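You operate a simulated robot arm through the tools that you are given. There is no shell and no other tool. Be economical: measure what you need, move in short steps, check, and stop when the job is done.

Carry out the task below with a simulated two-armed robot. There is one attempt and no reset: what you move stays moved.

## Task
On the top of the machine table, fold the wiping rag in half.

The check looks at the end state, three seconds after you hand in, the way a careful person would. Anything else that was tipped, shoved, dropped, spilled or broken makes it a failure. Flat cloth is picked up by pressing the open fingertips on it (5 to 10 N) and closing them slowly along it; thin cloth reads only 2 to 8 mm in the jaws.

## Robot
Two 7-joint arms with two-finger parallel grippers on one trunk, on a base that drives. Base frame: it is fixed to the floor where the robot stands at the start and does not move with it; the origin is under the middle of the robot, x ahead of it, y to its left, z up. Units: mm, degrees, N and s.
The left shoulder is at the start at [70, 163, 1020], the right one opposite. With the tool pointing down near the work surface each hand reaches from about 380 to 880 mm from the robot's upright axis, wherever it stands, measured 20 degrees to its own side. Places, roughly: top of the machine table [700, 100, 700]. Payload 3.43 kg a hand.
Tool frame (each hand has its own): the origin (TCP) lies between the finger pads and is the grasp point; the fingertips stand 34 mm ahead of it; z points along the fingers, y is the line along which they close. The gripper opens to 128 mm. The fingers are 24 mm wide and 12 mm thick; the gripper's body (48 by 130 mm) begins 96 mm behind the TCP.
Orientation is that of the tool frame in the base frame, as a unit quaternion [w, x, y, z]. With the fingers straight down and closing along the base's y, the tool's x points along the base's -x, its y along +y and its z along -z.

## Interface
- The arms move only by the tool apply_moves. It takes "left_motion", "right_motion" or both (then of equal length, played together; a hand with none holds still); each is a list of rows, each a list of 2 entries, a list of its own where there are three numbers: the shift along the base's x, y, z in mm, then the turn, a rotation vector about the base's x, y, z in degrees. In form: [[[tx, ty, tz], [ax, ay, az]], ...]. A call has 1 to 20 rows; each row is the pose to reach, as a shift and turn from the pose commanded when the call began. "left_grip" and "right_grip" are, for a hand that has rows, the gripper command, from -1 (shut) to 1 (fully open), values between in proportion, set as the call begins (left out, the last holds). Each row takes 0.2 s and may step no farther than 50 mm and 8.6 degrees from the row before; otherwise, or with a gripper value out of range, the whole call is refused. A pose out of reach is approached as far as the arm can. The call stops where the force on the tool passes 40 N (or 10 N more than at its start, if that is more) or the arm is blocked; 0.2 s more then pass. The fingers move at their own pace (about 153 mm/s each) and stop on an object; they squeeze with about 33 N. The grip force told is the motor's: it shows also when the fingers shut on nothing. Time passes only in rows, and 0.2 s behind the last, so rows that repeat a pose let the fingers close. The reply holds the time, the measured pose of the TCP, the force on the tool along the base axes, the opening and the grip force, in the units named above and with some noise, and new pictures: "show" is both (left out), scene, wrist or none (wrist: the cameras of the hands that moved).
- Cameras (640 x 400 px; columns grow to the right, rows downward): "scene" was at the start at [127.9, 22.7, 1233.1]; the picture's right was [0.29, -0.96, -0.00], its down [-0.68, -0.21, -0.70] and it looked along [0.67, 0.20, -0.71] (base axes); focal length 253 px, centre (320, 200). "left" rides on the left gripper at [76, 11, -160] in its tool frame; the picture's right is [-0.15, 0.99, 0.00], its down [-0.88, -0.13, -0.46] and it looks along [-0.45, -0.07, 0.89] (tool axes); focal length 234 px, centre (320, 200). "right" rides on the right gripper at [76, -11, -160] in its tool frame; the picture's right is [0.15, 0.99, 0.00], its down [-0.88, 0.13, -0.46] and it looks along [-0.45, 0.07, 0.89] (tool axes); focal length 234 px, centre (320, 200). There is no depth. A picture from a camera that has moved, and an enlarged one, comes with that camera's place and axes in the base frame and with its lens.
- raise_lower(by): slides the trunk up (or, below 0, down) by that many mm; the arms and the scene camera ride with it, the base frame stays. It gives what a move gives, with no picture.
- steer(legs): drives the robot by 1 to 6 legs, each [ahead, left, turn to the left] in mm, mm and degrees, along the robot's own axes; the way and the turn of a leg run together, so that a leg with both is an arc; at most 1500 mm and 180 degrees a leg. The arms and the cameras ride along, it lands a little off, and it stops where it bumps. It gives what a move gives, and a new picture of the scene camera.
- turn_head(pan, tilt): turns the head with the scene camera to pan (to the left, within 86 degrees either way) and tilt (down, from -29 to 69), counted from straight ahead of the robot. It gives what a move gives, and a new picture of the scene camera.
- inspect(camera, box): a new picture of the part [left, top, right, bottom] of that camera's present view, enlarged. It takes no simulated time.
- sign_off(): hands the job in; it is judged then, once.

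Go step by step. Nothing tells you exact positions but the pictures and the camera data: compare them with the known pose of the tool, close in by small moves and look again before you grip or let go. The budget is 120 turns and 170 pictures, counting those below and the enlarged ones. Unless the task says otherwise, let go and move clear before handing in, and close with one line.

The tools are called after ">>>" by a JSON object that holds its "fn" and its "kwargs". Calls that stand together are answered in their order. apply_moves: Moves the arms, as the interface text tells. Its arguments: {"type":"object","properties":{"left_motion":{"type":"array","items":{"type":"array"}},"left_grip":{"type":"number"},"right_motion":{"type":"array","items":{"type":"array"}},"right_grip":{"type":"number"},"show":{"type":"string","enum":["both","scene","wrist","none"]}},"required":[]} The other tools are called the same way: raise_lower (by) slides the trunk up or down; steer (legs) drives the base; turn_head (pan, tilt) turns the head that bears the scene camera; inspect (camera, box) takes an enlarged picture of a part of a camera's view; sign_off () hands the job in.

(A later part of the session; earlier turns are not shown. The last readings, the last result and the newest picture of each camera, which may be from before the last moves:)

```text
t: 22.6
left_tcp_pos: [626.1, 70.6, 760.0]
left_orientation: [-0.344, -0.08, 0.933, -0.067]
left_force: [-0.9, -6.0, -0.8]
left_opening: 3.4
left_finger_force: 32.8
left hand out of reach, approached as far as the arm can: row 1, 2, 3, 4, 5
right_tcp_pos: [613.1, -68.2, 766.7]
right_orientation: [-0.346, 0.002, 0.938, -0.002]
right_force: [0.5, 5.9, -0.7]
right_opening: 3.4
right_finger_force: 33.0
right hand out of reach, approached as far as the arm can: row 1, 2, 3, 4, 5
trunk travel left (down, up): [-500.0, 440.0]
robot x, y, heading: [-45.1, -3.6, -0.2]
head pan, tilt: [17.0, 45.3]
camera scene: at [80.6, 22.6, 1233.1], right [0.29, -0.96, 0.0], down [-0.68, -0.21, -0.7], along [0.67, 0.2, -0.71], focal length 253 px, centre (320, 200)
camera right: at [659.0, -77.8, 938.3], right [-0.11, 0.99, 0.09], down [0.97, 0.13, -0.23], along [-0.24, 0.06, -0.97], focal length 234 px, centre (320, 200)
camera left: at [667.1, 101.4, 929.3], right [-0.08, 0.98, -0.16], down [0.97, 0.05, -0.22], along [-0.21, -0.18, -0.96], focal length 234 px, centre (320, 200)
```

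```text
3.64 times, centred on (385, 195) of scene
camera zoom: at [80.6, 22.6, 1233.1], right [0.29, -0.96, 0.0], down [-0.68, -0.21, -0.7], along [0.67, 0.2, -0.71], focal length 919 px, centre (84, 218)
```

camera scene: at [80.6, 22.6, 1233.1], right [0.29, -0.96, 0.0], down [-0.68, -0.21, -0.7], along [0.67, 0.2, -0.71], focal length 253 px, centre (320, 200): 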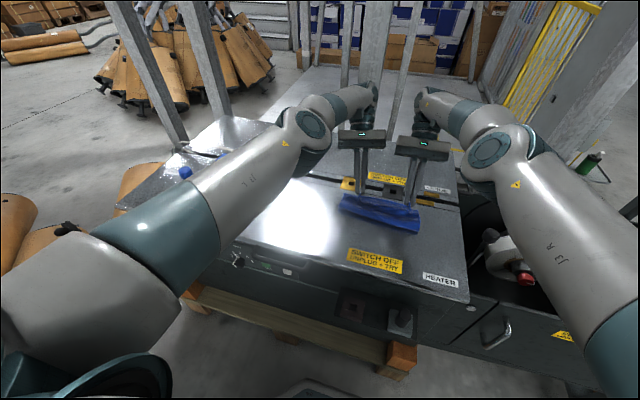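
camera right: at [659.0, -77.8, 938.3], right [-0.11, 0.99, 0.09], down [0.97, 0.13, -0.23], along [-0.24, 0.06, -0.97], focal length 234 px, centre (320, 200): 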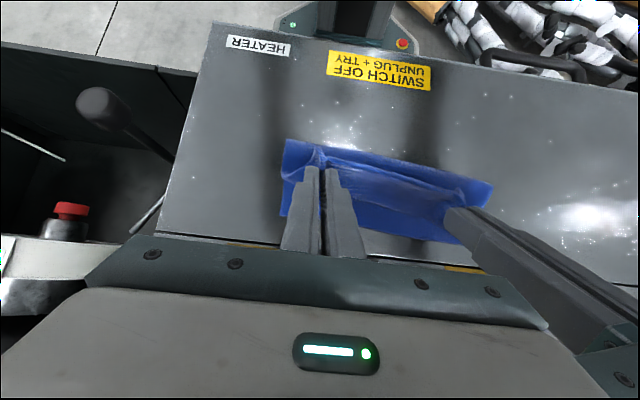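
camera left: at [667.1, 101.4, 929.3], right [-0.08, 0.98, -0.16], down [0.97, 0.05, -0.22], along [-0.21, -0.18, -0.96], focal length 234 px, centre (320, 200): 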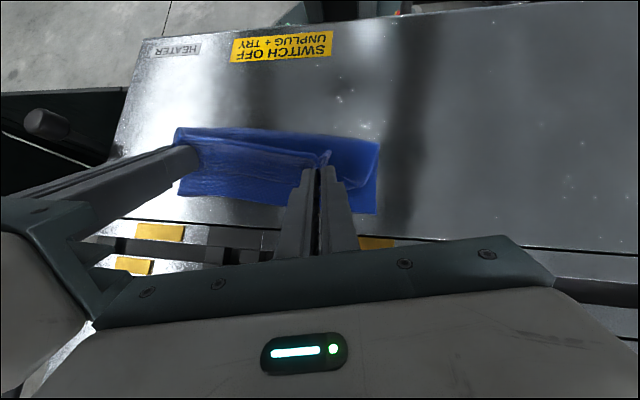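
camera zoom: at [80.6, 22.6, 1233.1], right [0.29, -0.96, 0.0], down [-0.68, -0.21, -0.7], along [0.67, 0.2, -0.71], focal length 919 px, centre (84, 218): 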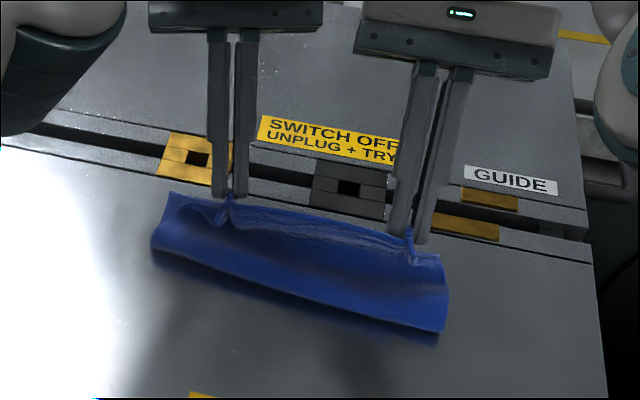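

Still at the reach limit. I'll draw the arms back 35 mm, leaving the cloth slack, then drive forward 58 mm so the end point has spare reach.

>>> {"fn": "apply_moves", "kwargs": {"left_motion": [[[-12, 0, 0], [0, 0, 0]], [[-24, 0, 0], [0, 0, 0]], [[-37, 0, 0], [0, 0, 0]], [[-37, 0, 0], [0, 0, 0]]], "right_motion": [[[-10, 0, -2], [0, 0, 0]], [[-20, 0, -4], [0, 0, 0]], [[-30, 1, -6], [0, 0, 0]], [[-30, 2, -6], [0, 0, 0]]], "show": "none"}}

>>> {"fn": "steer", "kwargs": {"legs": [[58, 0, 0]]}}

```text
t: 23.6
left_tcp_pos: [590.3, 68.8, 759.1]
left_orientation: [-0.344, -0.082, 0.933, -0.068]
left_force: [0.8, -2.9, -0.1]
left_opening: 3.6
left_finger_force: 33.5
right_tcp_pos: [582.0, -66.6, 762.9]
right_orientation: [-0.347, 0.002, 0.938, -0.002]
right_force: [-0.6, 2.6, 0.1]
right_opening: 3.6
right_finger_force: 32.9
trunk travel left (down, up): [-500.0, 440.0]
robot x, y, heading: [-51.5, -0.1, -0.3]
head pan, tilt: [17.0, 45.3]
```

```text
t: 24.6
left_tcp_pos: [649.0, 69.2, 758.4]
left_orientation: [-0.345, -0.08, 0.933, -0.067]
left_force: [-0.1, -2.5, 0.2]
left_opening: 3.5
left_finger_force: 33.1
right_tcp_pos: [642.4, -67.7, 760.6]
right_orientation: [-0.348, 0.003, 0.938, -0.003]
right_force: [1.4, 2.0, -0.1]
right_opening: 3.7
right_finger_force: 32.6
trunk travel left (down, up): [-500.0, 440.0]
robot x, y, heading: [12.4, 0.1, -0.3]
head pan, tilt: [17.0, 45.3]
camera scene: at [140.4, 22.3, 1232.9], right [0.29, -0.96, 0.0], down [-0.68, -0.21, -0.7], along [0.67, 0.2, -0.71], focal length 253 px, centre (320, 200)
```

scene: 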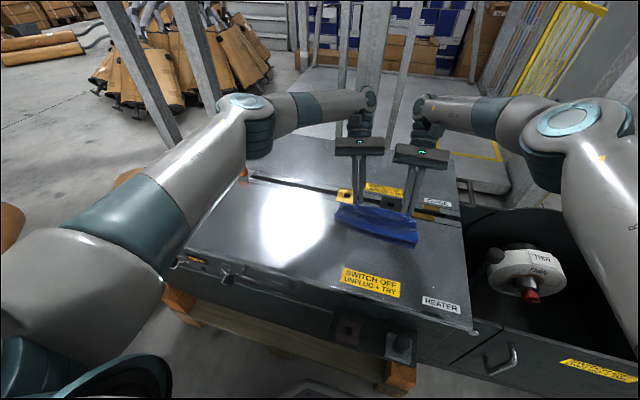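

>>> {"fn": "apply_moves", "kwargs": {"left_motion": [[[-5, 0, -3], [0, 0, 0]], [[-9, 0, -7], [0, 0, 0]], [[-9, 0, -7], [0, 0, 0]]], "right_motion": [[[0, 0, -3], [0, 0, 0]], [[0, 0, -9], [0, 0, 0]], [[0, 0, -9], [0, 0, 0]]], "show": "wrist"}}

>>> {"fn": "inspect", "kwargs": {"camera": "scene", "box": [310, 160, 440, 270]}}

```text
t: 25.4
left_tcp_pos: [638.5, 68.9, 752.8]
left_orientation: [-0.344, -0.079, 0.933, -0.066]
left_force: [0.3, -2.3, 0.4]
left_opening: 3.6
left_finger_force: 32.4
right_tcp_pos: [640.7, -66.6, 753.3]
right_orientation: [-0.347, 0.001, 0.938, -0.002]
right_force: [-0.9, 2.3, 0.0]
right_opening: 3.8
right_finger_force: 33.5
trunk travel left (down, up): [-500.0, 440.0]
robot x, y, heading: [7.8, -3.3, -0.1]
head pan, tilt: [17.0, 45.3]
camera right: at [687.4, -77.5, 923.9], right [-0.11, 0.99, 0.09], down [0.97, 0.13, -0.23], along [-0.24, 0.06, -0.97], focal length 234 px, centre (320, 200)
camera left: at [678.8, 100.2, 922.1], right [-0.08, 0.98, -0.17], down [0.97, 0.05, -0.22], along [-0.21, -0.18, -0.96], focal length 234 px, centre (320, 200)
```

right: 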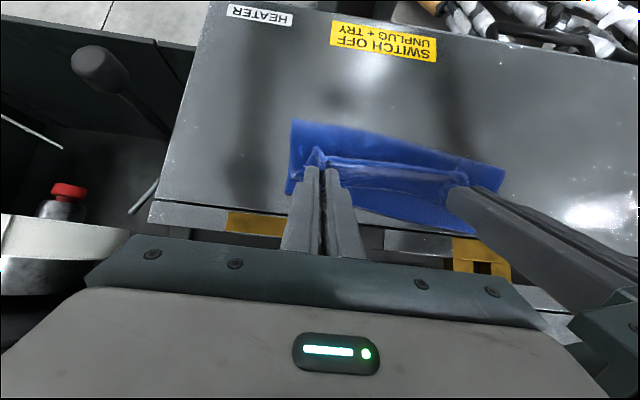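
left: 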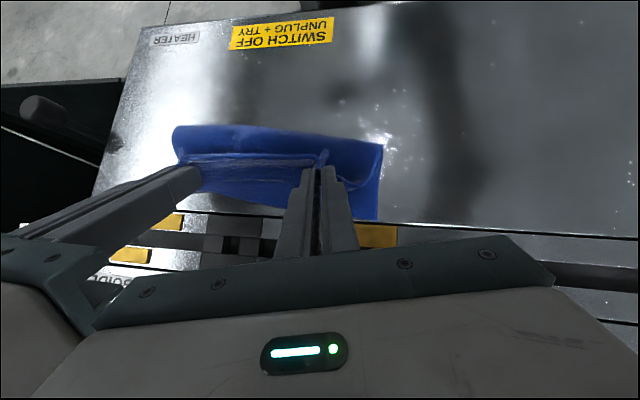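

```text
3.64 times, centred on (375, 215) of scene
camera zoom: at [138.2, 22.3, 1233.1], right [0.29, -0.96, 0.0], down [-0.68, -0.21, -0.7], along [0.67, 0.2, -0.71], focal length 919 px, centre (120, 146)
```

zoom: 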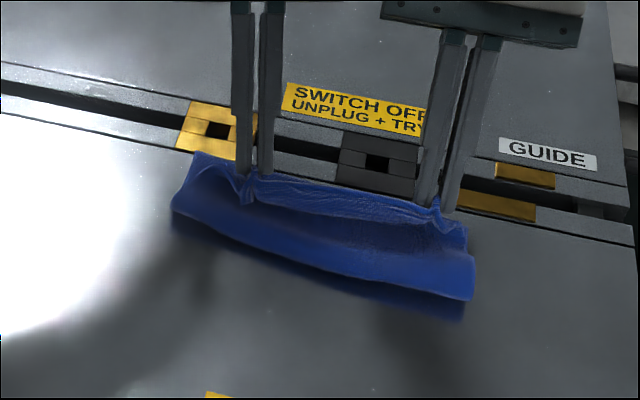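

The far edge has turned slightly, with the left corner at (646, 114) and the right end around x≈617. I'll match the upper edge to that and lower to light contact.

>>> {"fn": "apply_moves", "kwargs": {"left_motion": [[[5, 0, -3], [0, 0, 0]], [[9, 0, -6], [0, 0, 0]], [[9, 0, -9], [0, 0, 0]], [[9, 0, -11], [0, 0, 0]]], "right_motion": [[[-4, -1, -3], [0, 0, 0]], [[-8, -1, -6], [0, 0, 0]], [[-8, -1, -9], [0, 0, 0]], [[-8, -1, -11], [0, 0, 0]]], "show": "wrist"}}

>>> {"fn": "inspect", "kwargs": {"camera": "scene", "box": [310, 160, 440, 270]}}

```text
t: 26.4
left_tcp_pos: [647.1, 69.3, 742.3]
left_orientation: [-0.343, -0.081, 0.933, -0.068]
left_force: [-2.4, -3.9, 13.0]
left_opening: 3.6
left_finger_force: 33.0
right_tcp_pos: [631.1, -66.9, 742.2]
right_orientation: [-0.346, 0.003, 0.938, -0.001]
right_force: [0.8, 3.4, 2.9]
right_opening: 3.6
right_finger_force: 33.2
trunk travel left (down, up): [-500.0, 440.0]
robot x, y, heading: [6.0, -1.8, -0.2]
head pan, tilt: [17.0, 45.3]
camera right: at [678.6, -77.9, 914.4], right [-0.11, 0.99, 0.09], down [0.97, 0.13, -0.23], along [-0.23, 0.06, -0.97], focal length 234 px, centre (320, 200)
camera left: at [687.7, 99.8, 912.7], right [-0.08, 0.98, -0.17], down [0.97, 0.05, -0.22], along [-0.21, -0.18, -0.96], focal length 234 px, centre (320, 200)
```

right: 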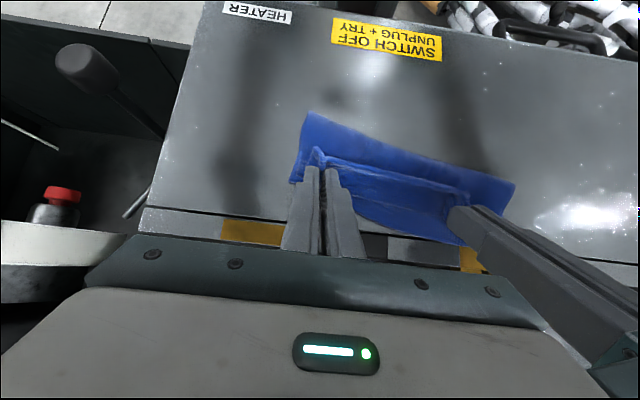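
left: 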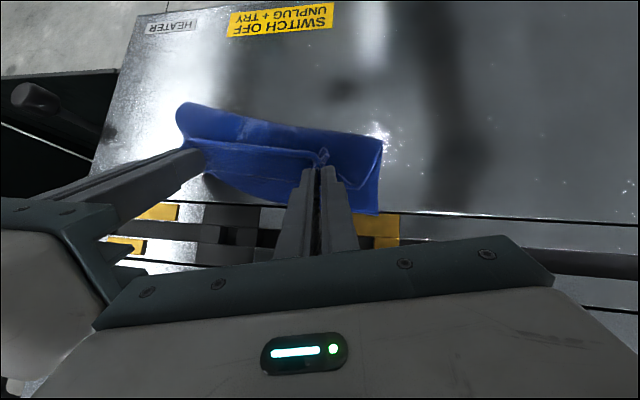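

```text
3.64 times, centred on (375, 215) of scene
camera zoom: at [136.9, 22.2, 1233.5], right [0.29, -0.96, 0.0], down [-0.68, -0.21, -0.7], along [0.67, 0.2, -0.71], focal length 919 px, centre (120, 146)
```

zoom: 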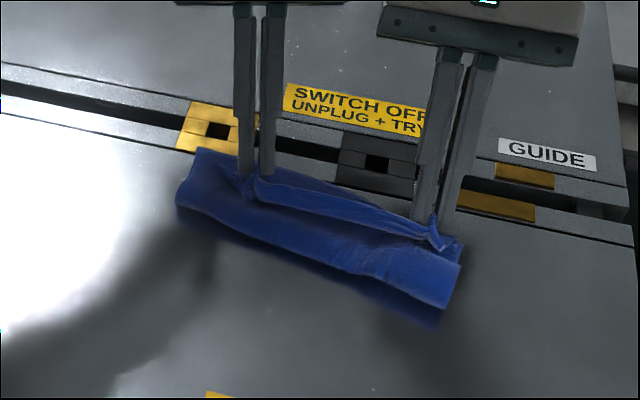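

The upper edge is laid just inside the lower edge. Now I'll open gently to let the puckers go, then lift away.

>>> {"fn": "apply_moves", "kwargs": {"left_motion": [[[0, 0, 1], [0, 0, 0]], [[0, 0, 1], [0, 0, 0]]], "right_motion": [[[0, 0, 0], [0, 0, 0]], [[0, 0, 0], [0, 0, 0]]], "left_grip": -0.8, "right_grip": -0.8, "show": "none"}}

>>> {"fn": "apply_moves", "kwargs": {"left_motion": [[[0, 0, 0], [0, 0, 0]], [[0, 0, 0], [0, 0, 0]]], "right_motion": [[[0, 0, 0], [0, 0, 0]], [[0, 0, 0], [0, 0, 0]]], "left_grip": -0.55, "right_grip": -0.55, "show": "none"}}

>>> {"fn": "apply_moves", "kwargs": {"left_motion": [[[6, 0, 8], [0, 0, 0]], [[15, 2, 20], [0, 0, 0]], [[25, 4, 40], [0, 0, 0]], [[30, 6, 70], [0, 0, 0]]], "right_motion": [[[6, 0, 8], [0, 0, 0]], [[15, -2, 20], [0, 0, 0]], [[25, -4, 40], [0, 0, 0]], [[30, -6, 70], [0, 0, 0]]]}}

>>> {"fn": "inspect", "kwargs": {"camera": "scene", "box": [310, 160, 440, 270]}}

```text
t: 27.0
left_tcp_pos: [648.5, 68.5, 741.4]
left_orientation: [-0.344, -0.081, 0.933, -0.067]
left_force: [0.1, 0.7, 6.6]
left_opening: 12.1
left_finger_force: 0.2
right_tcp_pos: [632.2, -67.6, 742.2]
right_orientation: [-0.347, 0.003, 0.938, -0.002]
right_force: [0.0, 0.2, 0.5]
right_opening: 12.5
right_finger_force: 0.0
trunk travel left (down, up): [-500.0, 440.0]
robot x, y, heading: [12.8, -3.4, -0.1]
head pan, tilt: [17.0, 45.3]
```

```text
t: 27.6
left_tcp_pos: [647.9, 69.0, 742.0]
left_orientation: [-0.344, -0.081, 0.933, -0.068]
left_force: [1.0, 0.0, 7.4]
left_opening: 28.2
left_finger_force: 0.1
right_tcp_pos: [631.2, -68.5, 742.6]
right_orientation: [-0.347, 0.003, 0.938, -0.002]
right_force: [-0.2, -0.1, -0.1]
right_opening: 28.9
right_finger_force: 0.0
trunk travel left (down, up): [-500.0, 440.0]
robot x, y, heading: [10.1, 0.5, -0.0]
head pan, tilt: [17.0, 45.3]
```

```text
t: 28.6
left_tcp_pos: [676.2, 74.9, 813.1]
left_orientation: [-0.344, -0.082, 0.933, -0.068]
left_force: [0.5, -0.4, 0.9]
left_opening: 29.0
left_finger_force: 0.0
right_tcp_pos: [661.7, -73.2, 812.3]
right_orientation: [-0.346, 0.003, 0.938, -0.003]
right_force: [-0.9, 0.0, 0.3]
right_opening: 28.7
right_finger_force: 0.0
trunk travel left (down, up): [-500.0, 440.0]
robot x, y, heading: [9.8, -0.1, -0.4]
head pan, tilt: [17.0, 45.3]
camera scene: at [136.8, 22.5, 1233.2], right [0.29, -0.96, 0.0], down [-0.68, -0.21, -0.7], along [0.67, 0.2, -0.71], focal length 253 px, centre (320, 200)
camera right: at [708.1, -83.8, 983.4], right [-0.11, 0.99, 0.09], down [0.97, 0.13, -0.23], along [-0.24, 0.06, -0.97], focal length 234 px, centre (320, 200)
camera left: at [716.5, 105.9, 983.4], right [-0.08, 0.98, -0.17], down [0.97, 0.05, -0.22], along [-0.21, -0.18, -0.96], focal length 234 px, centre (320, 200)
```

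scene: 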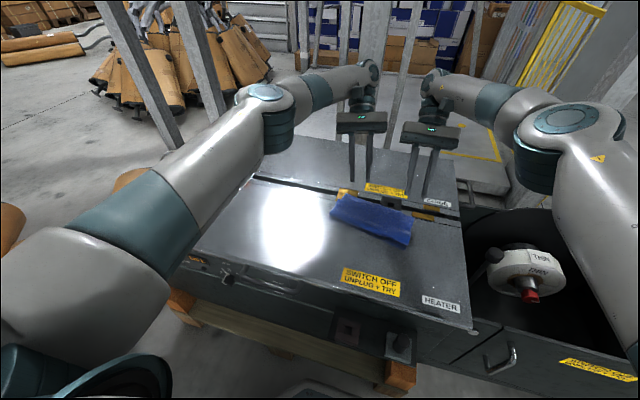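
right: 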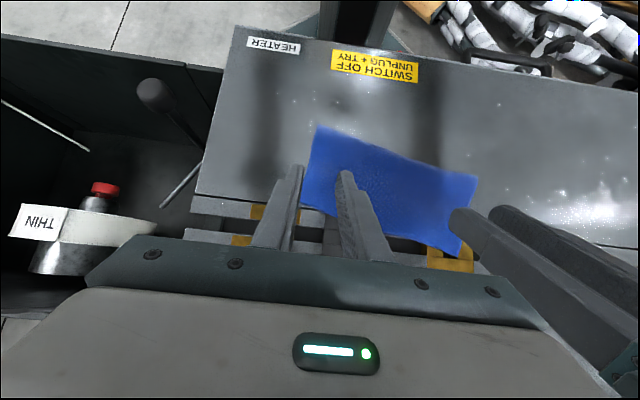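
left: 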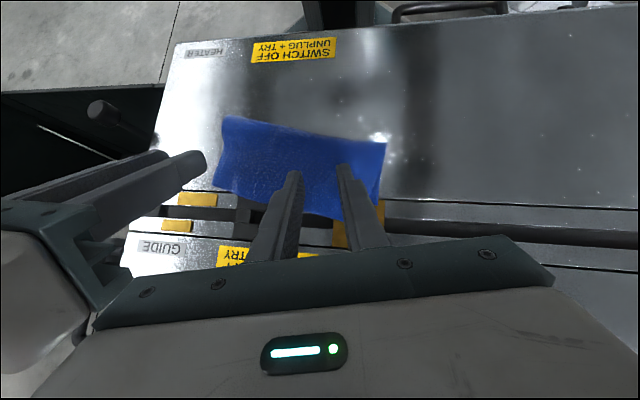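

```text
3.64 times, centred on (375, 215) of scene
camera zoom: at [136.8, 22.5, 1233.2], right [0.29, -0.96, 0.0], down [-0.68, -0.21, -0.7], along [0.67, 0.2, -0.71], focal length 919 px, centre (120, 146)
```

zoom: 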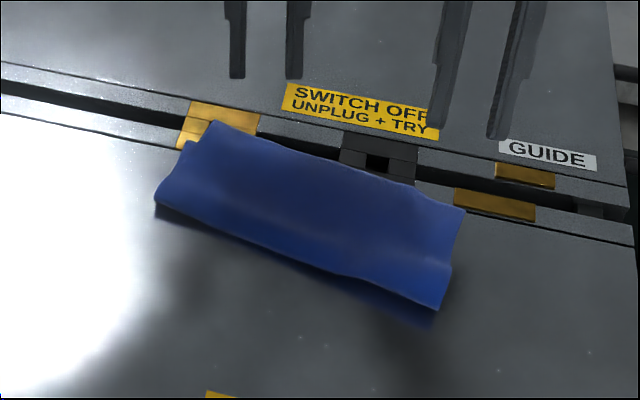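

The pinches relaxed and the upper layer flattened out over the lower. I'll move the hands up and aside to see the result.

>>> {"fn": "apply_moves", "kwargs": {"left_motion": [[[-5, 10, 30], [0, -6, 0]], [[-15, 40, 60], [0, -12, 0]], [[-25, 80, 80], [0, -18, 0]], [[-35, 120, 90], [0, -24, 0]], [[-45, 160, 90], [0, -30, 0]], [[-45, 190, 90], [0, -35, 0]]], "right_motion": [[[-5, -10, 30], [0, -6, 0]], [[-15, -40, 60], [0, -12, 0]], [[-25, -80, 80], [0, -18, 0]], [[-35, -120, 90], [0, -24, 0]], [[-45, -160, 90], [0, -30, 0]], [[-45, -190, 90], [0, -35, 0]]]}}

>>> {"fn": "inspect", "kwargs": {"camera": "scene", "box": [310, 160, 440, 270]}}

```text
t: 30.0
left_tcp_pos: [631.5, 263.2, 899.5]
left_orientation: [-0.047, -0.055, 0.994, -0.088]
left_force: [-1.1, -0.1, -0.2]
left_opening: 28.8
left_finger_force: 0.1
right_tcp_pos: [617.0, -262.9, 903.6]
right_orientation: [-0.046, 0.003, 0.999, -0.002]
right_force: [-0.2, -1.0, 0.3]
right_opening: 29.3
right_finger_force: 0.0
trunk travel left (down, up): [-500.0, 440.0]
robot x, y, heading: [12.3, 1.7, -0.2]
head pan, tilt: [17.0, 45.3]
camera scene: at [137.8, 22.2, 1233.3], right [0.29, -0.96, 0.0], down [-0.68, -0.21, -0.7], along [0.67, 0.2, -0.71], focal length 253 px, centre (320, 200)
camera right: at [557.1, -273.4, 1070.5], right [-0.14, 0.99, 0.01], down [0.92, 0.13, 0.37], along [0.37, 0.06, -0.93], focal length 234 px, centre (320, 200)
camera left: at [567.8, 295.0, 1064.1], right [0.03, 0.98, -0.18], down [0.92, 0.04, 0.38], along [0.38, -0.18, -0.91], focal length 234 px, centre (320, 200)
```

scene: 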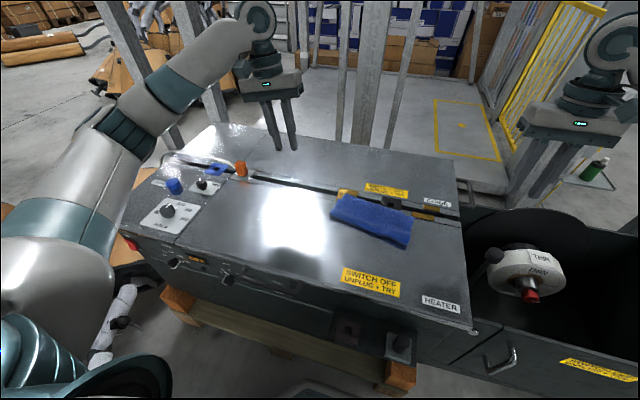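
right: 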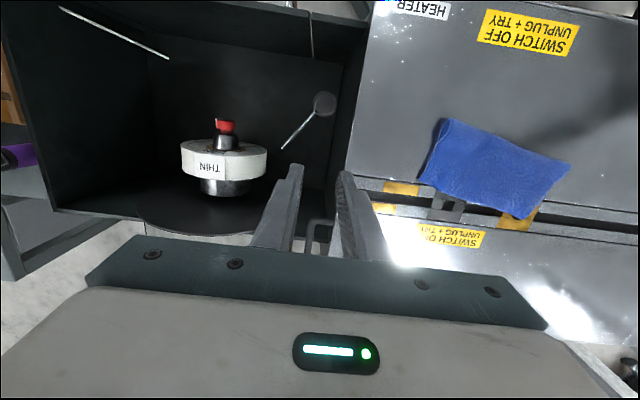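
left: 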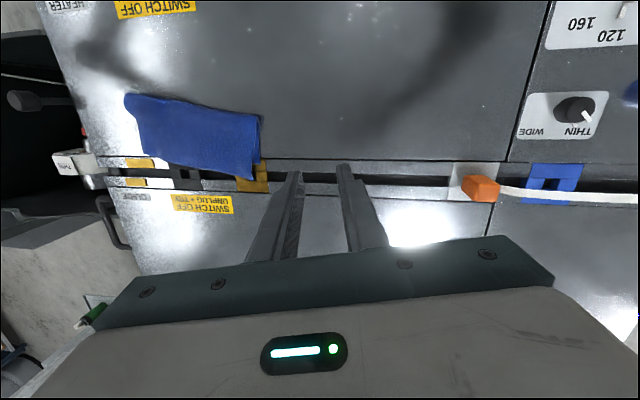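

```text
3.64 times, centred on (375, 215) of scene
camera zoom: at [137.8, 22.2, 1233.3], right [0.29, -0.96, 0.0], down [-0.68, -0.21, -0.7], along [0.67, 0.2, -0.71], focal length 919 px, centre (120, 146)
```

zoom: 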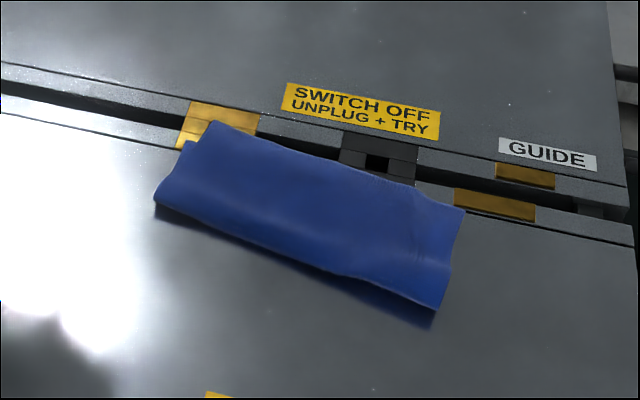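

The rag looks folded, but the top edge may overshoot the lower one. Checking closely.

>>> {"fn": "inspect", "kwargs": {"camera": "right", "box": [400, 100, 600, 230]}}

>>> {"fn": "inspect", "kwargs": {"camera": "left", "box": [100, 80, 300, 210]}}

```text
3.08 times, centred on (500, 165) of right
camera zoom: at [557.1, -273.4, 1070.5], right [-0.14, 0.99, 0.01], down [0.92, 0.13, 0.37], along [0.37, 0.06, -0.93], focal length 720 px, centre (-234, 308)
```

zoom: 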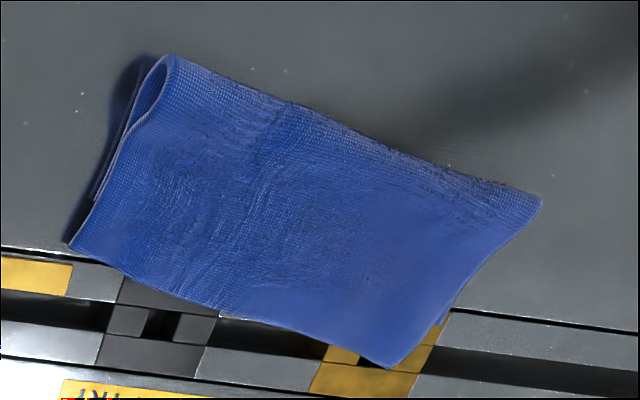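

```text
3.08 times, centred on (200, 145) of left
camera zoom: at [567.8, 295.0, 1064.1], right [0.03, 0.98, -0.18], down [0.92, 0.04, 0.38], along [0.38, -0.18, -0.91], focal length 720 px, centre (689, 369)
```

zoom: 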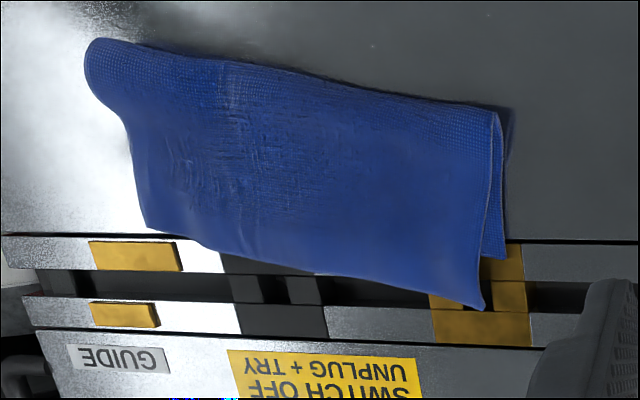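

The top edge overshoots the lower edge evenly by about 28 mm, so the crease is about 14 mm off centre. I'll pinch the top layer only, ease it back, and re-flatten the crease. First the hands go back over it, fingers vertical.

>>> {"fn": "apply_moves", "kwargs": {"left_motion": [[[0, -31, -5], [5, -2.7, -3.2]], [[0, -62, -20], [10.1, -5.4, -6.3]], [[0, -94, -40], [10.1, -5.4, -6.3]], [[-1, -125, -65], [10.1, -5.4, -6.3]], [[-1, -156, -95], [10.1, -5.4, -6.3]], [[-1, -187, -130], [10.1, -5.4, -6.3]], [[-1, -187, -130], [10.1, -5.4, -6.3]]], "right_motion": [[[-1, 33, -5], [0, -2.7, 0]], [[-2, 66, -20], [0, -5.3, 0]], [[-3, 99, -40], [0, -5.3, 0]], [[-4, 132, -65], [0, -5.3, 0]], [[-5, 165, -95], [0, -5.3, 0]], [[-5, 198, -133], [0, -5.3, 0]], [[-5, 198, -133], [0, -5.3, 0]]], "left_grip": -0.44, "right_grip": -0.44, "show": "wrist"}}

```text
refused: row 6 steps farther than a row can; nothing moved
```

>>> {"fn": "apply_moves", "kwargs": {"left_motion": [[[0, -31, -5], [5, -2.7, -3.2]], [[0, -62, -20], [10.1, -5.4, -6.3]], [[0, -94, -40], [10.1, -5.4, -6.3]], [[-1, -125, -65], [10.1, -5.4, -6.3]], [[-1, -156, -90], [10.1, -5.4, -6.3]], [[-1, -187, -110], [10.1, -5.4, -6.3]], [[-1, -187, -130], [10.1, -5.4, -6.3]], [[-1, -187, -130], [10.1, -5.4, -6.3]]], "right_motion": [[[-1, 33, -5], [0, -2.7, 0]], [[-2, 66, -20], [0, -5.3, 0]], [[-3, 99, -40], [0, -5.3, 0]], [[-4, 132, -65], [0, -5.3, 0]], [[-5, 165, -90], [0, -5.3, 0]], [[-5, 198, -110], [0, -5.3, 0]], [[-5, 198, -133], [0, -5.3, 0]], [[-5, 198, -133], [0, -5.3, 0]]], "left_grip": -0.44, "right_grip": -0.44, "show": "wrist"}}

```text
t: 31.8
left_tcp_pos: [633.6, 77.1, 769.2]
left_orientation: [0.0, -0.001, 1.0, 0.0]
left_force: [-0.2, 0.4, 0.1]
left_opening: 35.6
left_finger_force: 0.0
right_tcp_pos: [612.2, -64.3, 768.9]
right_orientation: [-0.002, 0.003, 1.0, -0.001]
right_force: [0.4, 0.0, 0.4]
right_opening: 35.9
right_finger_force: 0.0
trunk travel left (down, up): [-500.0, 440.0]
robot x, y, heading: [12.1, 1.9, -0.0]
head pan, tilt: [17.0, 45.3]
camera right: at [539.1, -75.1, 930.6], right [-0.14, 0.99, 0.0], down [0.88, 0.13, 0.45], along [0.45, 0.06, -0.89], focal length 234 px, centre (320, 200)
camera left: at [555.3, 87.0, 931.2], right [0.14, 0.99, 0.0], down [0.88, -0.13, 0.45], along [0.45, -0.07, -0.89], focal length 234 px, centre (320, 200)
```

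right: 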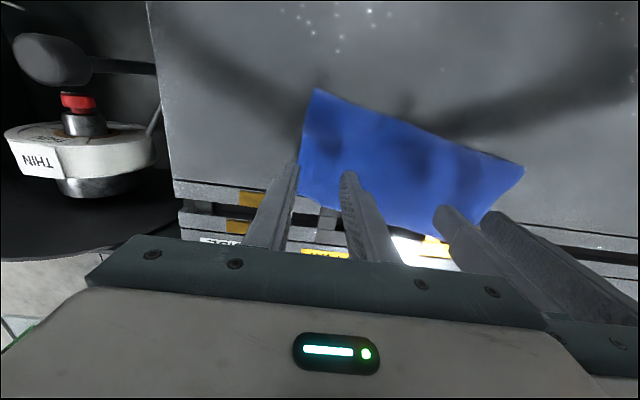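
left: 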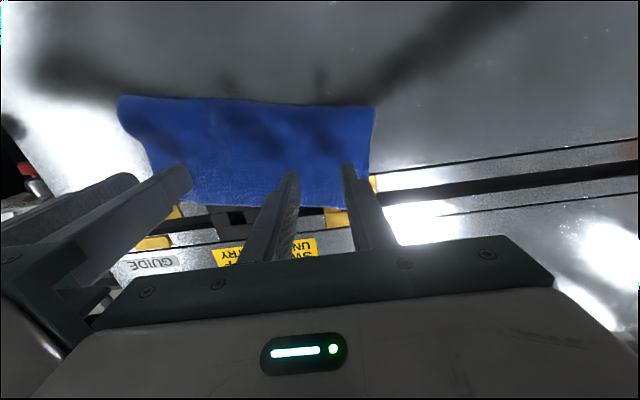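

>>> {"fn": "apply_moves", "kwargs": {"left_motion": [[[-2, 0, -12], [0, 0, 0]], [[-2, 0, -21], [0, 0, 0]], [[-2, 0, -23], [0, 0, 0]]], "right_motion": [[[0, 0, -12], [0, 0, 0]], [[0, 0, -21], [0, 0, 0]], [[0, 0, -23], [0, 0, 0]]], "show": "wrist"}}

```text
t: 32.6
left_tcp_pos: [629.7, 76.7, 748.1]
left_orientation: [-0.001, -0.001, 1.0, 0.0]
left_force: [-0.2, 0.4, -0.1]
left_opening: 35.7
left_finger_force: 0.0
right_tcp_pos: [614.2, -66.0, 746.3]
right_orientation: [-0.003, 0.004, 1.0, -0.002]
right_force: [0.1, 0.8, 0.0]
right_opening: 35.8
right_finger_force: 0.1
trunk travel left (down, up): [-500.0, 440.0]
robot x, y, heading: [9.8, 0.5, 0.0]
head pan, tilt: [17.0, 45.3]
camera right: at [539.5, -76.5, 907.2], right [-0.14, 0.99, 0.0], down [0.88, 0.13, 0.45], along [0.45, 0.06, -0.89], focal length 234 px, centre (320, 200)
camera left: at [553.1, 87.7, 908.7], right [0.14, 0.99, 0.0], down [0.88, -0.13, 0.45], along [0.45, -0.07, -0.89], focal length 234 px, centre (320, 200)
```

right: 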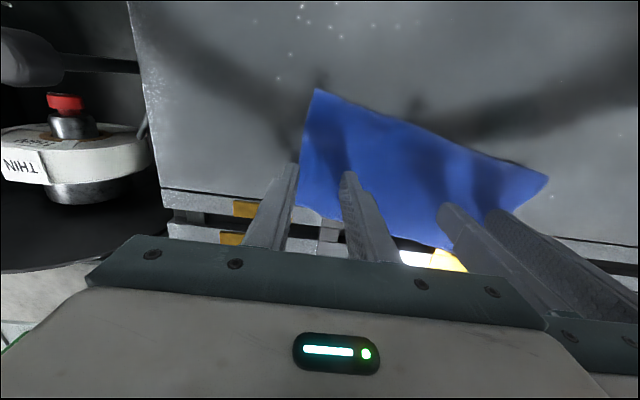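
left: 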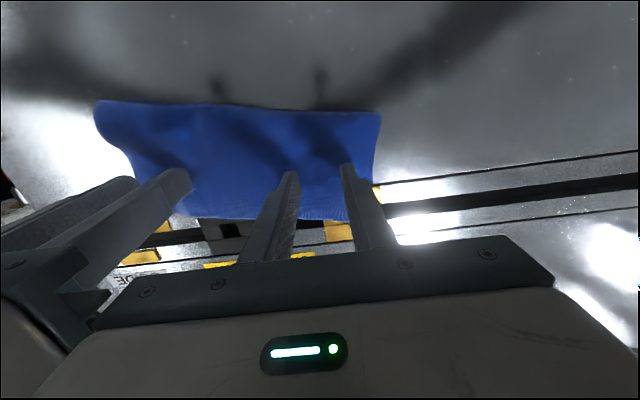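

The right outer finger is just off the cloth. I'll shift both hands toward +y and lower.

>>> {"fn": "apply_moves", "kwargs": {"left_motion": [[[0, 6, 0], [0, 0, 0]], [[0, 11, 0], [0, 0, 0]], [[0, 11, -2], [0, 0, 0]], [[0, 11, -3], [0, 0, 0]]], "right_motion": [[[0, 7, 0], [0, 0, 0]], [[0, 14, 0], [0, 0, 0]], [[0, 14, -2], [0, 0, 0]], [[0, 14, -3], [0, 0, 0]]], "left_grip": -0.47, "right_grip": -0.5, "show": "wrist"}}

```text
t: 33.6
left_tcp_pos: [630.1, 88.7, 745.2]
left_orientation: [-0.002, -0.002, 1.0, 0.0]
left_force: [0.4, -0.1, 0.8]
left_opening: 33.8
left_finger_force: 0.1
right_tcp_pos: [612.4, -51.6, 742.7]
right_orientation: [-0.002, 0.004, 1.0, 0.0]
right_force: [0.6, -0.1, 2.0]
right_opening: 32.0
right_finger_force: 0.1
trunk travel left (down, up): [-500.0, 440.0]
robot x, y, heading: [13.7, 2.0, 0.1]
head pan, tilt: [17.0, 45.3]
camera right: at [538.4, -62.1, 903.7], right [-0.14, 0.99, 0.0], down [0.88, 0.13, 0.45], along [0.45, 0.06, -0.89], focal length 234 px, centre (320, 200)
camera left: at [553.0, 98.9, 906.7], right [0.14, 0.99, 0.0], down [0.88, -0.13, 0.45], along [0.45, -0.07, -0.89], focal length 234 px, centre (320, 200)
```

right: 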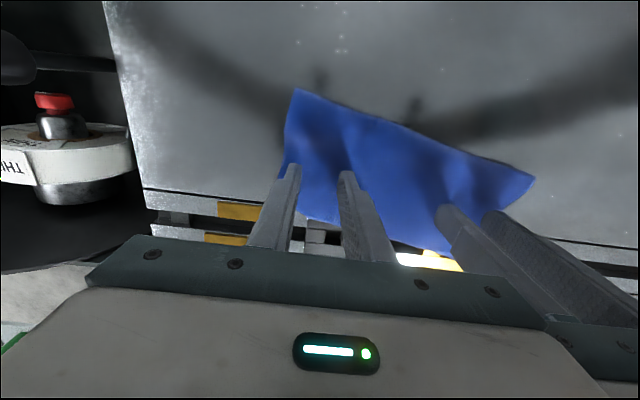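
left: 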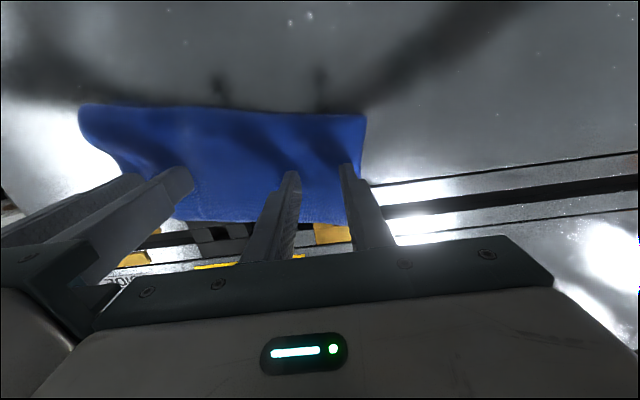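

Fingers are over cloth on both sides. Pressing down to roughly 7–9 N.

>>> {"fn": "apply_moves", "kwargs": {"left_motion": [[[0, -1, -1.5], [0, 0, 0]], [[0, -1, -3], [0, 0, 0]]], "right_motion": [[[0, 1, -0.7], [0, 0, 0]], [[0, 1, -1.3], [0, 0, 0]]], "show": "none"}}

```text
t: 34.2
left_tcp_pos: [629.5, 86.5, 744.4]
left_orientation: [-0.001, -0.002, 1.0, -0.001]
left_force: [0.2, -0.5, 0.5]
left_opening: 33.9
left_finger_force: 0.1
right_tcp_pos: [612.0, -50.8, 742.6]
right_orientation: [-0.002, 0.003, 1.0, -0.001]
right_force: [0.9, -0.3, 3.8]
right_opening: 32.2
right_finger_force: 0.1
trunk travel left (down, up): [-500.0, 440.0]
robot x, y, heading: [9.3, 1.4, -0.0]
head pan, tilt: [17.0, 45.3]
```

>>> {"fn": "apply_moves", "kwargs": {"left_motion": [[[0, 0, -1], [0, 0, 0]], [[0, 0, -2], [0, 0, 0]]], "right_motion": [[[0, 0, -0.7], [0, 0, 0]], [[0, 0, -1.2], [0, 0, 0]]], "show": "none"}}

>>> {"fn": "apply_moves", "kwargs": {"left_motion": [[[0, 0, -0.5], [0, 0, 0]], [[0, 0, -1], [0, 0, 0]]], "right_motion": [[[0, 0, 0], [0, 0, 0]], [[0, 0, 0], [0, 0, 0]]], "show": "none"}}

```text
t: 34.8
left_tcp_pos: [630.0, 87.2, 742.6]
left_orientation: [-0.001, -0.001, 1.0, -0.001]
left_force: [0.0, -0.4, 3.4]
left_opening: 33.9
left_finger_force: 0.1
right_tcp_pos: [611.9, -50.6, 740.7]
right_orientation: [-0.002, 0.004, 1.0, 0.0]
right_force: [1.7, -0.8, 6.8]
right_opening: 32.0
right_finger_force: 0.0
trunk travel left (down, up): [-500.0, 440.0]
robot x, y, heading: [15.8, 0.6, -0.3]
head pan, tilt: [17.0, 45.3]
```

```text
t: 35.4
left_tcp_pos: [629.1, 87.9, 741.5]
left_orientation: [-0.002, -0.002, 1.0, 0.0]
left_force: [1.2, -0.3, 7.8]
left_opening: 33.7
left_finger_force: 0.0
right_tcp_pos: [612.5, -50.8, 740.2]
right_orientation: [-0.002, 0.004, 1.0, -0.001]
right_force: [0.7, -1.1, 6.4]
right_opening: 31.7
right_finger_force: 0.1
trunk travel left (down, up): [-500.0, 440.0]
robot x, y, heading: [8.7, 1.0, 0.1]
head pan, tilt: [17.0, 45.3]
```

>>> {"fn": "apply_moves", "kwargs": {"left_motion": [[[0, 0, 0], [0, 0, 0]], [[0, 0, 0], [0, 0, 0]]], "right_motion": [[[0, 0, -0.5], [0, 0, 0]], [[0, 0, -0.5], [0, 0, 0]]], "left_grip": -0.6, "right_grip": -0.62, "show": "none"}}

>>> {"fn": "apply_moves", "kwargs": {"left_motion": [[[0, 0, 0], [0, 0, 0]], [[0, 0, 0], [0, 0, 0]]], "right_motion": [[[0, 0, 0], [0, 0, 0]], [[0, 0, 0], [0, 0, 0]]], "left_grip": -0.72, "right_grip": -0.74, "show": "none"}}

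>>> {"fn": "apply_moves", "kwargs": {"left_motion": [[[0, 0, 0], [0, 0, 0]], [[0, 0, 0], [0, 0, 0]]], "right_motion": [[[0, 0, 0], [0, 0, 0]], [[0, 0, 0], [0, 0, 0]]], "left_grip": -0.84, "right_grip": -0.85, "show": "wrist"}}

```text
t: 36.0
left_tcp_pos: [628.5, 86.3, 741.9]
left_orientation: [-0.002, -0.001, 1.0, 0.001]
left_force: [0.7, -0.7, 4.5]
left_opening: 24.9
left_finger_force: 0.0
right_tcp_pos: [610.8, -51.0, 740.5]
right_orientation: [-0.002, 0.002, 1.0, -0.001]
right_force: [-0.1, 1.4, 9.8]
right_opening: 23.8
right_finger_force: 0.1
trunk travel left (down, up): [-500.0, 440.0]
robot x, y, heading: [12.2, 1.7, -0.2]
head pan, tilt: [17.0, 45.3]
```

```text
t: 36.6
left_tcp_pos: [629.0, 87.4, 740.7]
left_orientation: [-0.001, -0.003, 1.0, 0.0]
left_force: [-1.1, -1.5, 5.9]
left_opening: 17.8
left_finger_force: 0.1
right_tcp_pos: [610.7, -50.2, 740.4]
right_orientation: [-0.002, 0.004, 1.0, -0.001]
right_force: [1.8, 1.8, 9.1]
right_opening: 16.4
right_finger_force: 0.1
trunk travel left (down, up): [-500.0, 440.0]
robot x, y, heading: [13.1, -1.0, -0.1]
head pan, tilt: [17.0, 45.3]
```

```text
t: 37.2
left_tcp_pos: [629.7, 86.9, 740.9]
left_orientation: [-0.001, -0.001, 1.0, 0.0]
left_force: [-1.0, -2.9, 6.5]
left_opening: 10.7
left_finger_force: 1.0
right_tcp_pos: [611.6, -51.0, 740.4]
right_orientation: [-0.002, 0.003, 1.0, -0.003]
right_force: [0.6, 2.2, 10.5]
right_opening: 10.5
right_finger_force: 0.4
trunk travel left (down, up): [-500.0, 440.0]
robot x, y, heading: [14.1, 0.5, -0.1]
head pan, tilt: [17.0, 45.3]
camera right: at [537.1, -61.2, 900.9], right [-0.14, 0.99, 0.0], down [0.88, 0.13, 0.45], along [0.45, 0.06, -0.89], focal length 234 px, centre (320, 200)
camera left: at [551.9, 97.5, 902.1], right [0.14, 0.99, 0.0], down [0.88, -0.13, 0.46], along [0.45, -0.07, -0.89], focal length 234 px, centre (320, 200)
```

right: 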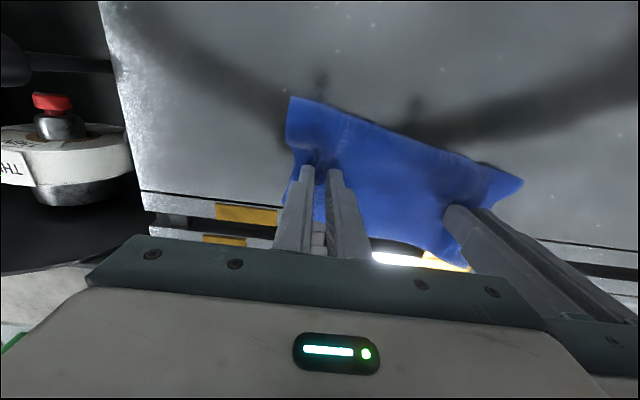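
left: 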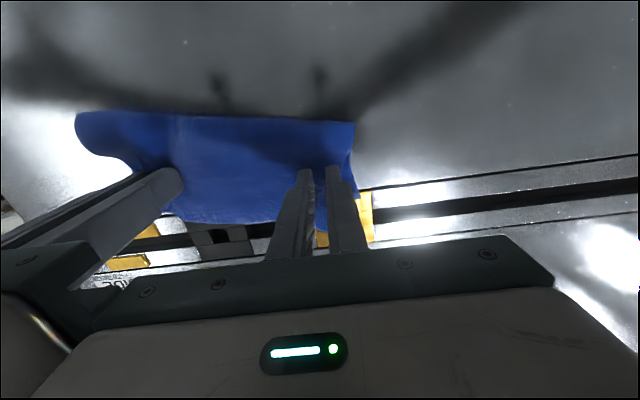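

>>> {"fn": "apply_moves", "kwargs": {"left_motion": [[[0, 0, 0], [0, 0, 0]], [[0, 0, 0], [0, 0, 0]]], "right_motion": [[[0, 0, 0], [0, 0, 0]], [[0, 0, 0], [0, 0, 0]]], "left_grip": -0.92, "right_grip": -0.92, "show": "none"}}

>>> {"fn": "apply_moves", "kwargs": {"left_motion": [[[0, 0, 0], [0, 0, 0]], [[0, 0, 0], [0, 0, 0]], [[0, 0, 0], [0, 0, 0]]], "right_motion": [[[0, 0, 0], [0, 0, 0]], [[0, 0, 0], [0, 0, 0]], [[0, 0, 0], [0, 0, 0]]], "left_grip": -1, "right_grip": -1, "show": "none"}}

>>> {"fn": "apply_moves", "kwargs": {"left_motion": [[[0, 0, 5], [0, 0, 0]], [[0, 0, 10], [0, 0, 0]], [[0, 0, 14], [0, 0, 0]], [[0, 0, 14], [0, 0, 0]]], "right_motion": [[[0, 0, 5], [0, 0, 0]], [[0, 0, 10], [0, 0, 0]], [[0, 0, 14], [0, 0, 0]], [[0, 0, 14], [0, 0, 0]]], "show": "both"}}

>>> {"fn": "inspect", "kwargs": {"camera": "scene", "box": [310, 160, 440, 270]}}

```text
t: 37.8
left_tcp_pos: [630.1, 87.7, 741.2]
left_orientation: [0.0, -0.003, 1.0, 0.0]
left_force: [-0.6, -4.5, 6.2]
left_opening: 5.3
left_finger_force: 10.5
right_tcp_pos: [611.5, -51.3, 741.2]
right_orientation: [-0.002, 0.003, 1.0, -0.001]
right_force: [1.5, 5.2, 12.1]
right_opening: 6.4
right_finger_force: 11.7
trunk travel left (down, up): [-500.0, 440.0]
robot x, y, heading: [8.6, -1.7, -0.3]
head pan, tilt: [17.0, 45.3]
```

```text
t: 38.6
left_tcp_pos: [630.0, 88.0, 740.7]
left_orientation: [0.0, -0.001, 1.0, -0.001]
left_force: [-2.0, -6.8, 7.1]
left_opening: 3.5
left_finger_force: 32.5
right_tcp_pos: [611.3, -50.5, 740.3]
right_orientation: [-0.001, 0.003, 1.0, -0.001]
right_force: [2.8, 7.4, 12.3]
right_opening: 4.5
right_finger_force: 32.7
trunk travel left (down, up): [-500.0, 440.0]
robot x, y, heading: [8.5, -1.8, -0.2]
head pan, tilt: [17.0, 45.3]
```

```text
t: 39.6
left_tcp_pos: [629.4, 86.3, 754.4]
left_orientation: [-0.002, -0.002, 1.0, 0.0]
left_force: [-2.3, -6.1, 0.1]
left_opening: 3.1
left_finger_force: 32.4
right_tcp_pos: [611.3, -50.9, 753.3]
right_orientation: [-0.003, 0.003, 1.0, -0.002]
right_force: [1.0, 5.3, 0.4]
right_opening: 3.6
right_finger_force: 33.7
trunk travel left (down, up): [-500.0, 440.0]
robot x, y, heading: [12.5, -0.9, -0.0]
head pan, tilt: [17.0, 45.3]
camera scene: at [138.7, 22.3, 1233.0], right [0.29, -0.96, 0.0], down [-0.68, -0.21, -0.7], along [0.67, 0.2, -0.71], focal length 253 px, centre (320, 200)
camera right: at [537.6, -60.8, 913.7], right [-0.14, 0.99, 0.0], down [0.88, 0.13, 0.45], along [0.45, 0.06, -0.89], focal length 234 px, centre (320, 200)
camera left: at [553.0, 97.7, 914.8], right [0.14, 0.99, 0.0], down [0.88, -0.13, 0.45], along [0.45, -0.07, -0.89], focal length 234 px, centre (320, 200)
```

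scene: 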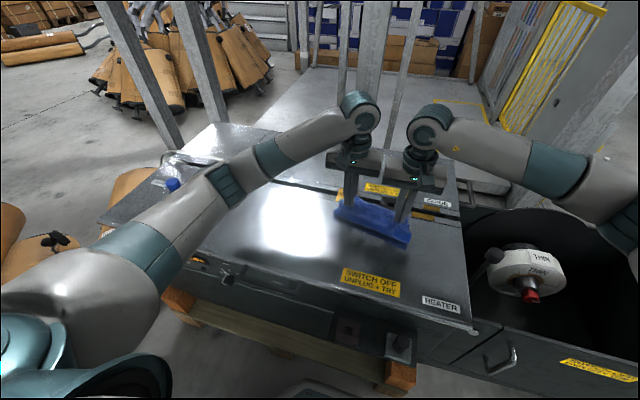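
right: 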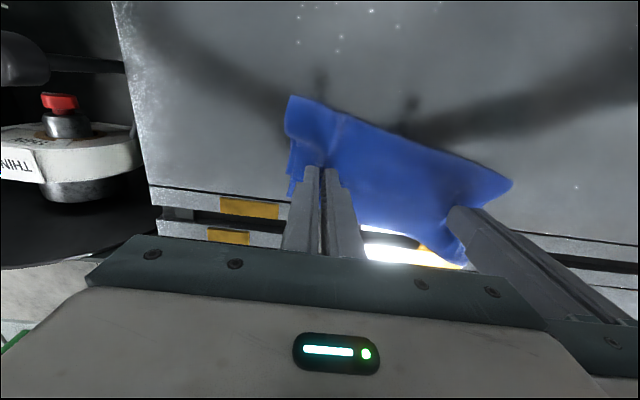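
left: 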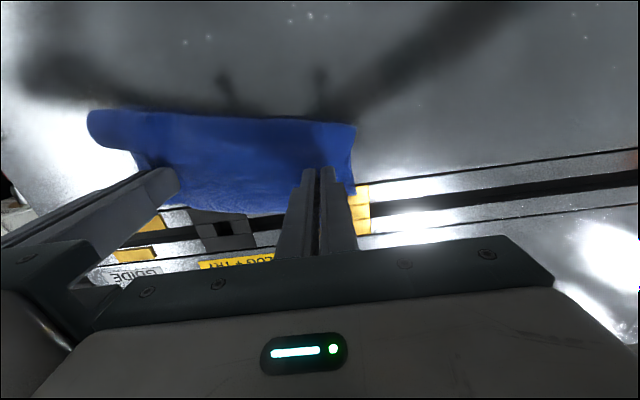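

```text
3.64 times, centred on (375, 215) of scene
camera zoom: at [138.7, 22.3, 1233.0], right [0.29, -0.96, 0.0], down [-0.68, -0.21, -0.7], along [0.67, 0.2, -0.71], focal length 919 px, centre (120, 146)
```

zoom: 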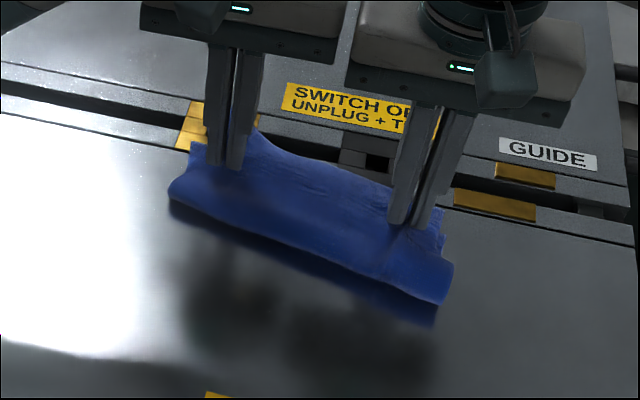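

The top layer is lifted while the lower one stays down. Easing it back about 26 mm and lowering.

>>> {"fn": "apply_moves", "kwargs": {"left_motion": [[[-7, 1, 0], [0, 0, 0]], [[-14, 2, 0], [0, 0, 0]], [[-21, 3, 0], [0, 0, 0]], [[-27, 3, -2], [0, 0, 0]], [[-27, 3, -7], [0, 0, 0]], [[-27, 3, -10], [0, 0, 0]]], "right_motion": [[[-7, 1, 0], [0, 0, 0]], [[-14, 2, 0], [0, 0, 0]], [[-21, 3, 0], [0, 0, 0]], [[-27, 3, -2], [0, 0, 0]], [[-27, 3, -7], [0, 0, 0]], [[-27, 3, -10], [0, 0, 0]]], "show": "wrist"}}

>>> {"fn": "inspect", "kwargs": {"camera": "scene", "box": [310, 160, 440, 270]}}

```text
t: 41.0
left_tcp_pos: [603.0, 90.3, 743.9]
left_orientation: [-0.001, -0.001, 1.0, 0.0]
left_force: [-1.1, -5.7, 1.7]
left_opening: 3.2
left_finger_force: 33.0
right_tcp_pos: [585.3, -47.5, 743.7]
right_orientation: [-0.003, 0.003, 1.0, -0.001]
right_force: [2.3, 6.9, 1.6]
right_opening: 3.7
right_finger_force: 33.3
trunk travel left (down, up): [-500.0, 440.0]
robot x, y, heading: [12.0, -0.2, -0.2]
head pan, tilt: [17.0, 45.3]
camera right: at [511.3, -58.2, 905.0], right [-0.14, 0.99, 0.0], down [0.88, 0.13, 0.45], along [0.45, 0.06, -0.89], focal length 234 px, centre (320, 200)
camera left: at [525.9, 101.0, 905.2], right [0.14, 0.99, 0.0], down [0.88, -0.13, 0.45], along [0.45, -0.07, -0.89], focal length 234 px, centre (320, 200)
```

right: 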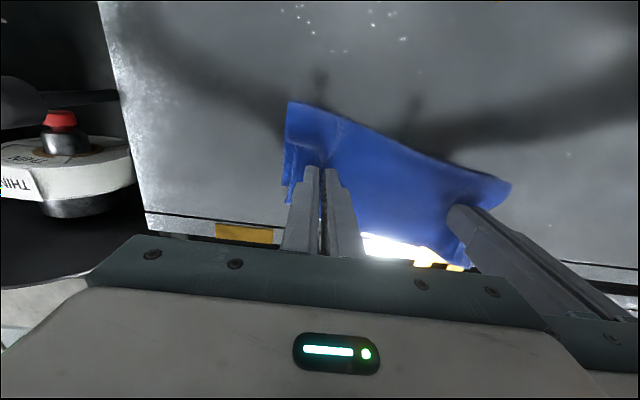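
left: 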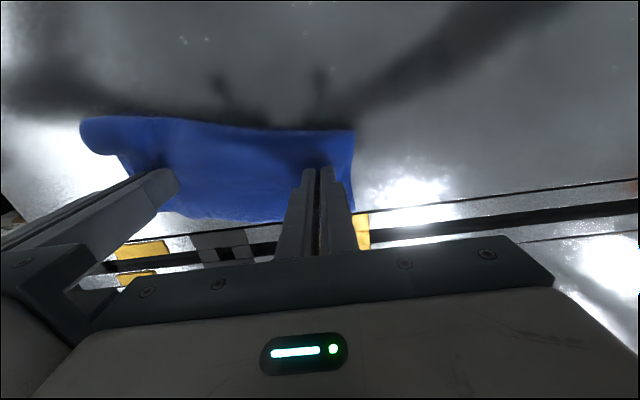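

```text
3.64 times, centred on (375, 215) of scene
camera zoom: at [138.3, 22.4, 1233.2], right [0.29, -0.96, 0.0], down [-0.68, -0.21, -0.7], along [0.67, 0.2, -0.71], focal length 919 px, centre (120, 146)
```

zoom: 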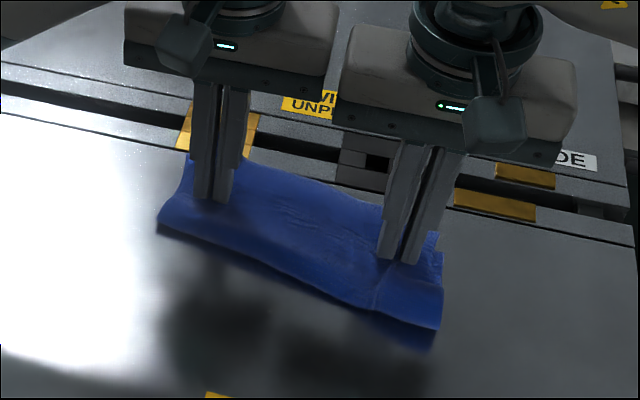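

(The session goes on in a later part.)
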